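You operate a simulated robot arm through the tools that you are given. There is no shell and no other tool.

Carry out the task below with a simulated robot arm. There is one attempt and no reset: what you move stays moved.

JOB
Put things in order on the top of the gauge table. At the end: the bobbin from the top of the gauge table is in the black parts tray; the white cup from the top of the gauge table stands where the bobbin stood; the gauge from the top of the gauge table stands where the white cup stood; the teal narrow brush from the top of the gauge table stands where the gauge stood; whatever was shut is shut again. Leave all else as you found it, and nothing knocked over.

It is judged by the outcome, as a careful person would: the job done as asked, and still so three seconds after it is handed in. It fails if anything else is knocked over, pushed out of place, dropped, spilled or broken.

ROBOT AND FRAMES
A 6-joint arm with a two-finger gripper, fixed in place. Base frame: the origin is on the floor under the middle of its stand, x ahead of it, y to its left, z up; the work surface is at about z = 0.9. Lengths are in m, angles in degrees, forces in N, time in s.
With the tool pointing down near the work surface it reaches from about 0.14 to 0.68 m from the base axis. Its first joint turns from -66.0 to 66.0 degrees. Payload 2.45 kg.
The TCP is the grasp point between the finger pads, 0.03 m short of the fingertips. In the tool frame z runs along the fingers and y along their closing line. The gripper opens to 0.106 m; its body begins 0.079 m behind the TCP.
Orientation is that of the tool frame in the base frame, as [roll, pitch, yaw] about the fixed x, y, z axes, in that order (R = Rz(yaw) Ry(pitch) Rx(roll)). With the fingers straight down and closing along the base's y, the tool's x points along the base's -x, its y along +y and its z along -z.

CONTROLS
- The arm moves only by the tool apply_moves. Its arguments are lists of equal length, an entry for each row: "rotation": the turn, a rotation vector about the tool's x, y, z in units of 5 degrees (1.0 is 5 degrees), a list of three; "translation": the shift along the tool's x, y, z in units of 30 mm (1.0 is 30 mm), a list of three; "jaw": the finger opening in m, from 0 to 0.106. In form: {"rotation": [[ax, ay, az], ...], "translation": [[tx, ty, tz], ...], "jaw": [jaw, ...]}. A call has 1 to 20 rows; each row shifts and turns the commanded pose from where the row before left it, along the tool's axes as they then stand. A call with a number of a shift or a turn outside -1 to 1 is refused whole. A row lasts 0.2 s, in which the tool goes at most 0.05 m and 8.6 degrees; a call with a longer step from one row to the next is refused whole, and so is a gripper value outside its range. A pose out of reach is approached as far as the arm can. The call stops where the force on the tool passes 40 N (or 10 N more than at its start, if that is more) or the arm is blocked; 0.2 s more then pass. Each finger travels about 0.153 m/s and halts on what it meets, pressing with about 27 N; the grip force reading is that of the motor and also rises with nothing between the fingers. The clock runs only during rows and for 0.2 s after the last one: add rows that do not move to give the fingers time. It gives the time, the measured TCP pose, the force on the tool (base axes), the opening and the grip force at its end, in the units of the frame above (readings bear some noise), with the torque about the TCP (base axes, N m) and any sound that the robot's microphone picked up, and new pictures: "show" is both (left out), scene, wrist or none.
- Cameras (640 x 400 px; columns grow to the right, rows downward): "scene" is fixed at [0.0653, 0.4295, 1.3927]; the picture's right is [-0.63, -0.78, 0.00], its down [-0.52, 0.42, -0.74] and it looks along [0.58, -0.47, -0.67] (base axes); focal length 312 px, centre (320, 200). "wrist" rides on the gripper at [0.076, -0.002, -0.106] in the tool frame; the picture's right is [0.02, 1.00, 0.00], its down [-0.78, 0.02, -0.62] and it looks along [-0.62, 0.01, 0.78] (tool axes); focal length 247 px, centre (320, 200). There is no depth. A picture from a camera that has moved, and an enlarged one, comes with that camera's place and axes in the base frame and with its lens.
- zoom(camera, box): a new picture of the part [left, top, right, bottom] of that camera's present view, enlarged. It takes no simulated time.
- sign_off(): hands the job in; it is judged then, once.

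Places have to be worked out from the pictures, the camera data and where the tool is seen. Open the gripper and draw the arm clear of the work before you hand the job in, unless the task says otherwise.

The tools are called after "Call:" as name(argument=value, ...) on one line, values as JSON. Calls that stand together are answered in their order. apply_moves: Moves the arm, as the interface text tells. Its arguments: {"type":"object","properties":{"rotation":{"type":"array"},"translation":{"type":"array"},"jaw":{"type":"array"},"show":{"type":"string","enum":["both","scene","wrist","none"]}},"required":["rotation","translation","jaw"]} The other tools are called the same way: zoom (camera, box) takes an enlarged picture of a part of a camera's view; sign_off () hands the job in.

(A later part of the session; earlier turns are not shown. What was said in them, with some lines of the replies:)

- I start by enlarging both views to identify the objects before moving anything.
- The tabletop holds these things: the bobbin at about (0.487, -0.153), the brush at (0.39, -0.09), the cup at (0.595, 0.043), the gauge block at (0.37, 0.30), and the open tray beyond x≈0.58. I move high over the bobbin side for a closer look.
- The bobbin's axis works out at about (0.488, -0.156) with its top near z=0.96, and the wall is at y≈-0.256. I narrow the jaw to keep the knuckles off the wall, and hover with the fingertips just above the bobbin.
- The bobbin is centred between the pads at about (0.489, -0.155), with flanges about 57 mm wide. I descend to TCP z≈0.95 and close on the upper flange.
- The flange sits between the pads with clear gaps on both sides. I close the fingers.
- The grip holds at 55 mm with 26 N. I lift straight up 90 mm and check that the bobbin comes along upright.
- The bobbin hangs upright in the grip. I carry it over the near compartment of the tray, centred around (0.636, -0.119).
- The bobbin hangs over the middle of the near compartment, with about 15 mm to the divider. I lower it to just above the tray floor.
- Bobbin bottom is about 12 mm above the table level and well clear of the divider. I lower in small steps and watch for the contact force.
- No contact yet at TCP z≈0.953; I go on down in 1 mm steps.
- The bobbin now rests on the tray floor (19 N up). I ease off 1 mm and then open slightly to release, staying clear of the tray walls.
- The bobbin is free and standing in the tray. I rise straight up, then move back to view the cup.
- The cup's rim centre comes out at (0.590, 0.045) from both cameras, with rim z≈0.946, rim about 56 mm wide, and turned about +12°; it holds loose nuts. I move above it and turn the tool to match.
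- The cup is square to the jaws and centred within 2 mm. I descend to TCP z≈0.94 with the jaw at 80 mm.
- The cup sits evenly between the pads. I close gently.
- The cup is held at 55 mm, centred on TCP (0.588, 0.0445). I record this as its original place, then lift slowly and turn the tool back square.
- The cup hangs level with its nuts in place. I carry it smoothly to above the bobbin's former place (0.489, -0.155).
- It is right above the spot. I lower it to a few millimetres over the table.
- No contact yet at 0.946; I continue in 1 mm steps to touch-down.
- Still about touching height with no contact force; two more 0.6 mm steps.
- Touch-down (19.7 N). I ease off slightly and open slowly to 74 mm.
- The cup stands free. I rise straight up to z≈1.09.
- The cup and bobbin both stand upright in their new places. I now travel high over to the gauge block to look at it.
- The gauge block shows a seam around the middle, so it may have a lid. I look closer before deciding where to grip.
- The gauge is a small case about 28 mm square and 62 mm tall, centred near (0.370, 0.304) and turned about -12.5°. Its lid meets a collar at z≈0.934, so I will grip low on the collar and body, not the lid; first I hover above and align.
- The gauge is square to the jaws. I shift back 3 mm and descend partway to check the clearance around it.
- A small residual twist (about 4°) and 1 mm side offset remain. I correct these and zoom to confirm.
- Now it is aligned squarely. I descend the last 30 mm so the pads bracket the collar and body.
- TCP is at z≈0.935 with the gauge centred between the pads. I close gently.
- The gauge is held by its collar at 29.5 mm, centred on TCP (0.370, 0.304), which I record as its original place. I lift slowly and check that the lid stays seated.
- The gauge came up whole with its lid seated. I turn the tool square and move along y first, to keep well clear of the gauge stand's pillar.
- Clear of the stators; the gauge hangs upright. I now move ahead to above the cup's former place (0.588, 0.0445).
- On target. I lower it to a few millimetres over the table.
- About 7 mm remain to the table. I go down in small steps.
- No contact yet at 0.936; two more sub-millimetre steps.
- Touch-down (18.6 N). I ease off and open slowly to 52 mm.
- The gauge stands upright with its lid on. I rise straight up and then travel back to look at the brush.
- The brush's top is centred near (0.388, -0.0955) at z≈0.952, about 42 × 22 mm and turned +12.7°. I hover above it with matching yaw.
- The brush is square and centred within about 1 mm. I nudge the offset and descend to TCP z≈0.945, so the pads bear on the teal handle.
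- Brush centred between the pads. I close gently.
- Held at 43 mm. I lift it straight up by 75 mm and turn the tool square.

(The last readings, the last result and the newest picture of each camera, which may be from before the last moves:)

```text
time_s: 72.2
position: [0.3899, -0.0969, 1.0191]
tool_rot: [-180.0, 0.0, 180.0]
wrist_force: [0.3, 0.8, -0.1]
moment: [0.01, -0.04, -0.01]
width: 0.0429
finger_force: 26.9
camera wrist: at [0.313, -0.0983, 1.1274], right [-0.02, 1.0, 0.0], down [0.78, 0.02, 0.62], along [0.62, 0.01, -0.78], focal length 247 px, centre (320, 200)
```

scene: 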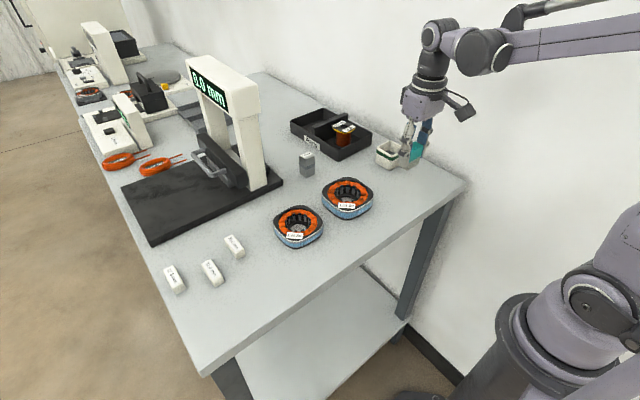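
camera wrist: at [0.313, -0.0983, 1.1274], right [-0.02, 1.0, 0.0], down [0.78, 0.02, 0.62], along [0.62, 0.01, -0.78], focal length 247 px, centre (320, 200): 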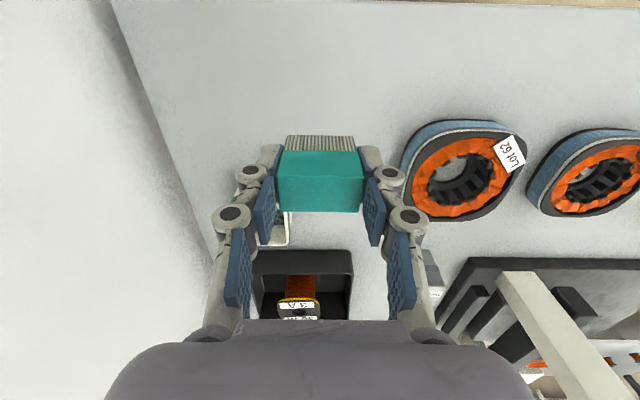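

The brush hangs square. I carry it along y to above the gauge's former place (0.370, 0.304).

Call:
apply_moves(rotation=[[0, 0, 0], [0, 0, 0], [0, 0, 0], [0, 0, 0], [0, 0, 0], [0, 0, 0], [0, 0, 0], [0, 0, 0], [0, 0, 0], [0, 0, 0], [0, 0, 0], [0, 0, 0], [0, 0, 0], [0, 0, 0], [0, 0, 0], [0, 0, 0], [0, 0, 0], [0, 0, 0]], translation=[[0.037, 0.4, 0], [0.037, 0.7, 0], [0.037, 0.85, 0], [0.037, 0.85, 0], [0.037, 0.85, 0], [0.037, 0.85, 0], [0.037, 0.85, 0], [0.037, 0.85, 0], [0.037, 0.85, 0], [0.037, 0.85, 0], [0.037, 0.85, 0], [0.037, 0.85, 0], [0.037, 0.85, 0], [0.037, 0.85, 0], [0.037, 0.85, 0], [0.037, 0.7, 0], [0.037, 0.5, 0], [0, 0, 0]], jaw=[0.034, 0.034, 0.034, 0.034, 0.034, 0.034, 0.034, 0.034, 0.034, 0.034, 0.034, 0.034, 0.034, 0.034, 0.034, 0.034, 0.034, 0.034])

```text
time_s: 76.0
position: [0.3706, 0.3031, 1.0213]
tool_rot: [180.0, -0.1, -179.9]
wrist_force: [0.0, -0.6, -1.3]
moment: [0.01, 0.0, 0.01]
width: 0.043
finger_force: 27.2
camera wrist: at [0.2934, 0.3018, 1.1271], right [-0.02, 1.0, 0.0], down [0.78, 0.02, 0.62], along [0.62, 0.01, -0.78], focal length 247 px, centre (320, 200)
```

scene: 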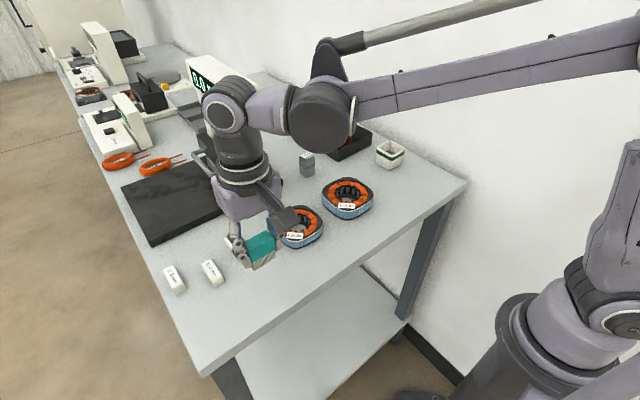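
wrist: 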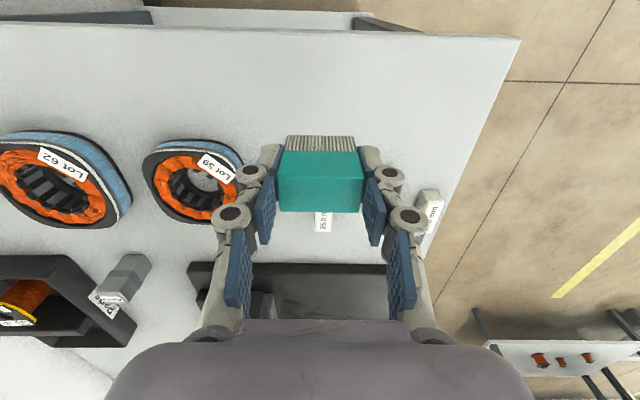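

Directly above the spot. I lower it to several millimetres over the table.

Call:
apply_moves(rotation=[[0, 0, 0], [0, 0, 0], [0, 0, 0], [0, 0, 0], [0, 0, 0], [0, 0, 0], [0, 0, 0]], translation=[[0, 0.01, 0.25], [0, 0, 0.45], [0, 0, 0.5], [0, 0, 0.5], [0, 0, 0.35], [0, 0, 0.18], [0, 0, 0]], jaw=[0.034, 0.034, 0.034, 0.034, 0.034, 0.034, 0.034], show="none")

Call:
apply_moves(rotation=[[0, 0, 0], [0, 0, 0], [0, 0, 0], [0, 0, 0]], translation=[[0, 0, 0.06], [0, 0, 0.06], [0, 0, 0.05], [0, 0, 0]], jaw=[0.034, 0.034, 0.034, 0.034], show="wrist")

```text
time_s: 77.6
position: [0.3709, 0.3052, 0.9508]
tool_rot: [180.0, 0.0, 180.0]
wrist_force: [0.2, -0.2, -0.1]
moment: [0.02, 0.0, 0.01]
width: 0.0431
finger_force: 26.9
```

```text
time_s: 78.6
position: [0.3702, 0.305, 0.9469]
tool_rot: [-180.0, 0.0, 180.0]
wrist_force: [0.6, -0.7, -0.9]
moment: [0.02, 0.03, -0.01]
width: 0.0426
finger_force: 27.4
camera wrist: at [0.2944, 0.3021, 1.0536], right [-0.02, 1.0, 0.0], down [0.78, 0.02, 0.62], along [0.62, 0.01, -0.78], focal length 247 px, centre (320, 200)
```

wrist: 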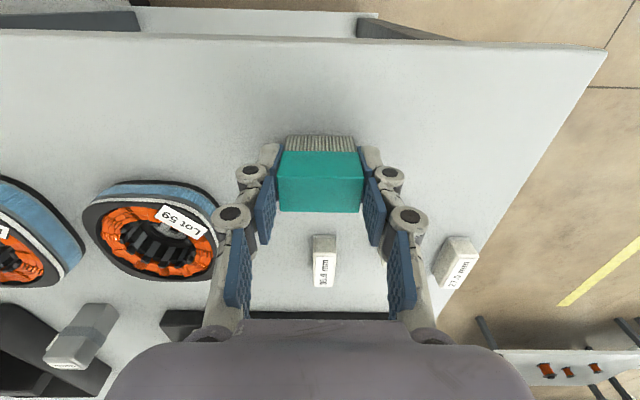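

About 1–2 mm above the table. I continue with sub-millimetre steps.

Call:
apply_moves(rotation=[[0, 0, 0], [0, 0, 0], [0, 0, 0]], translation=[[0, 0, 0.03], [0, 0, 0.025], [0, 0, 0]], jaw=[0.034, 0.034, 0.034], show="none")

```text
time_s: 79.4
position: [0.3702, 0.3041, 0.9451]
tool_rot: [180.0, 0.0, 180.0]
wrist_force: [0.5, -0.2, -0.1]
moment: [-0.01, -0.01, 0.0]
width: 0.0432
finger_force: 26.5
```

Call:
apply_moves(rotation=[[0, 0, 0], [0, 0, 0], [0, 0, 0]], translation=[[0, 0, 0.02], [0, 0, 0.02], [0, 0, 0]], jaw=[0.034, 0.034, 0.034], show="none")

```text
time_s: 80.2
position: [0.3692, 0.3037, 0.9449]
tool_rot: [180.0, 0.0, 180.0]
wrist_force: [0.8, -0.8, 2.8]
moment: [-0.03, -0.02, -0.05]
width: 0.0432
finger_force: 26.7
```

Light contact (about 3 N). I open slowly to 64 mm to release.

Call:
apply_moves(rotation=[[0, 0, 0], [0, 0, 0], [0, 0, 0], [0, 0, 0], [0, 0, 0], [0, 0, 0]], translation=[[0, 0, 0], [0, 0, 0], [0, 0, 0], [0, 0, 0], [0, 0, 0], [0, 0, 0]], jaw=[0.042, 0.044, 0.048, 0.054, 0.06, 0.064])

Call:
zoom(camera="wrist", box=[220, 100, 420, 240])

```text
time_s: 81.6
position: [0.3704, 0.3055, 0.9456]
tool_rot: [-180.0, 0.1, 180.0]
wrist_force: [-0.2, 0.4, 0.0]
moment: [0.0, 0.03, 0.0]
width: 0.0639
finger_force: 0.0
camera wrist: at [0.2938, 0.3028, 1.0519], right [-0.02, 1.0, 0.0], down [0.78, 0.02, 0.62], along [0.62, 0.01, -0.78], focal length 247 px, centre (320, 200)
```

scene: 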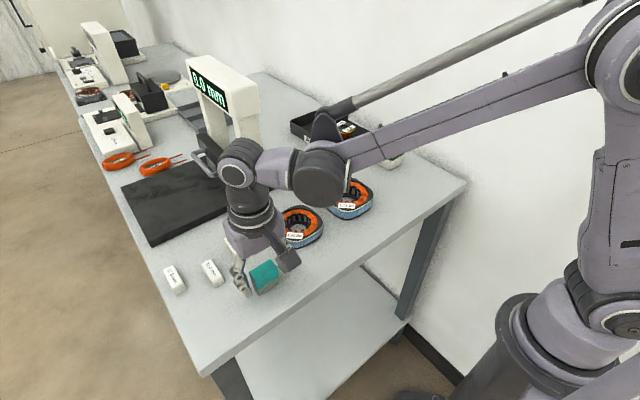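
wrist: 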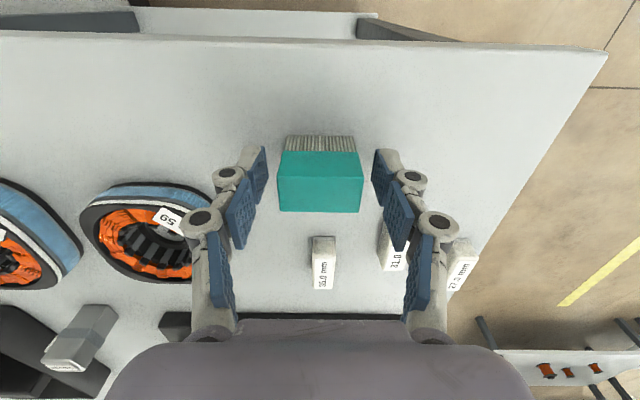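

```text
2.86 times, centred on (320, 170) of wrist
camera zoom: at [0.2938, 0.3028, 1.0519], right [-0.02, 1.0, 0.0], down [0.78, 0.02, 0.62], along [0.62, 0.01, -0.78], focal length 706 px, centre (320, 286)
```

zoom: 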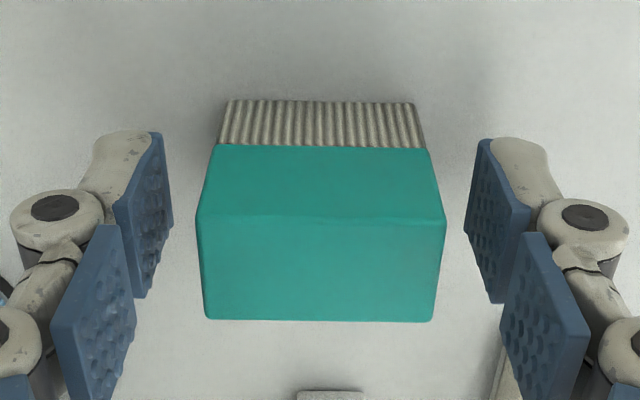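

The brush stands free. I rise straight up and retreat to about the starting pose for a final look.

Call:
apply_moves(rotation=[[0, 0, 0], [0, 0, 0], [0, 0, 0], [0, 0, 0], [0, 0, 0], [0, 0, 0], [0, 0, 0], [0, 0, 0], [0, 0, 0], [0, 0, 0], [0, 0, 0], [0, 0, 0], [0, 0, 0], [0, 0, 0], [0, 0, 0]], translation=[[0, 0, -0.25], [0, 0, -0.6], [0, 0, -0.9], [0, 0, -1.0], [0, 0, -1.0], [0, 0, -1.0], [0, 0, -1.0], [0, 0, -0.7], [-0.1, -0.8, 0], [-0.1, -0.8, 0], [-0.1, -0.85, 0], [-0.1, -0.85, 0], [-0.1, -0.85, 0], [-0.03, -0.85, 0], [0, 0, 0]], jaw=[0.064, 0.064, 0.064, 0.064, 0.064, 0.08, 0.09, 0.106, 0.106, 0.106, 0.106, 0.106, 0.106, 0.106, 0.106])

Call:
zoom(camera="scene", box=[120, 170, 340, 308])

Call:
zoom(camera="scene", box=[260, 90, 480, 228])

Call:
zoom(camera="wrist", box=[40, 20, 560, 340])

```text
time_s: 84.8
position: [0.3861, 0.1522, 1.1373]
tool_rot: [180.0, -0.1, -180.0]
wrist_force: [0.5, -0.6, 0.6]
moment: [0.01, 0.01, -0.01]
width: 0.1059
finger_force: 0.2
camera wrist: at [0.3099, 0.1505, 1.2441], right [-0.02, 1.0, 0.0], down [0.78, 0.02, 0.62], along [0.62, 0.01, -0.78], focal length 247 px, centre (320, 200)
```

scene: 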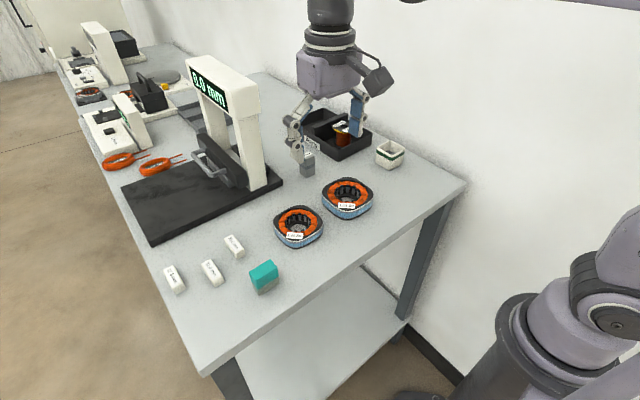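
wrist: 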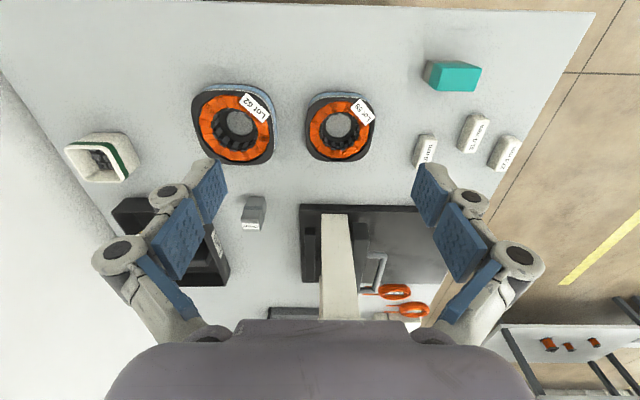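

```text
2.90 times, centred on (230, 239) of scene
camera zoom: at [0.0653, 0.4295, 1.3927], right [-0.63, -0.78, 0.0], down [-0.52, 0.42, -0.74], along [0.58, -0.47, -0.67], focal length 903 px, centre (581, 87)
```

zoom: 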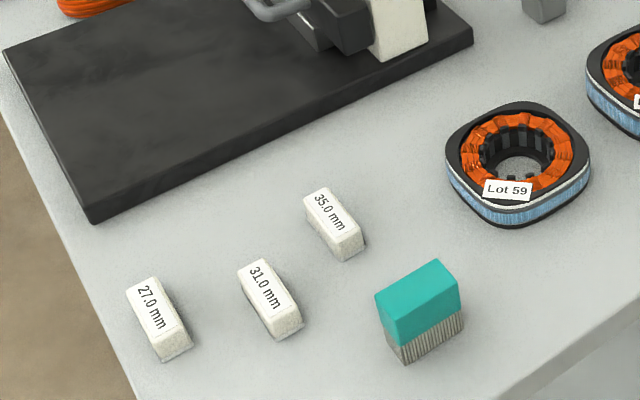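

```text
2.90 times, centred on (370, 159) of scene
camera zoom: at [0.0653, 0.4295, 1.3927], right [-0.63, -0.78, 0.0], down [-0.52, 0.42, -0.74], along [0.58, -0.47, -0.67], focal length 903 px, centre (175, 319)
```

zoom: 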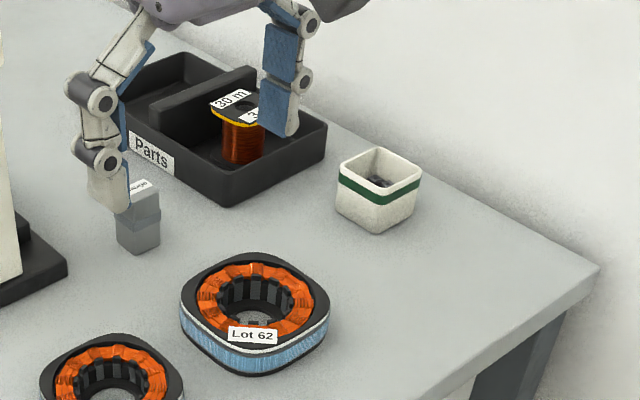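

```text
1.23 times, centred on (300, 180) of wrist
camera zoom: at [0.3099, 0.1505, 1.2441], right [-0.02, 1.0, 0.0], down [0.78, 0.02, 0.62], along [0.62, 0.01, -0.78], focal length 304 px, centre (345, 225)
```

zoom: 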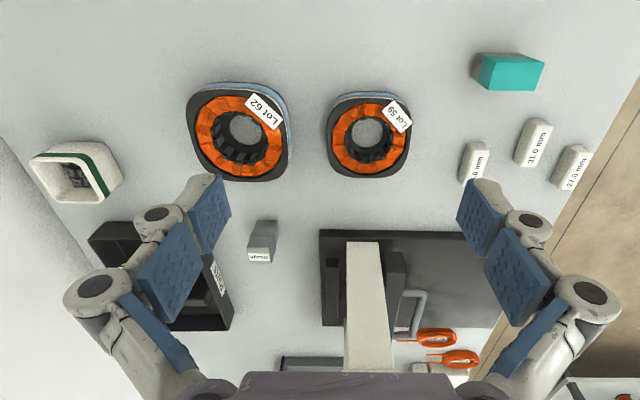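

Both views show the bobbin upright in the black tray, the cup (nuts inside) where the bobbin stood, the gauge with its lid shut where the cup stood, and the brush where the gauge stood. Everything else is unmoved, and the gripper is open and clear, so I hand the job in.

Call:
sign_off()

```text
The job is handed in.
```

I made all four moves and handed the job in. Nothing was knocked over or spilled, and the final pictures show each thing standing upright:

- **Bobbin:** in the near compartment of the black parts tray.
- **White cup:** where the bobbin stood, with the nuts still inside.
- **Gauge:** where the cup stood. I lifted it by the collar on its lower half, so the lid stayed shut.
- **Teal narrow brush:** where the gauge stood, on its bristles.

By the arm's readings, the cup, gauge and brush are within about 2 mm of the spots they were meant to take. I squared them up as I set them down, so each is turned up to about 16° from how it first stood.

The two stators, the measured blocks and the gauge stand look unmoved. Nothing was opened along the way, so there was nothing to shut again. The gripper is open and the arm is back near its starting pose, clear of the work.
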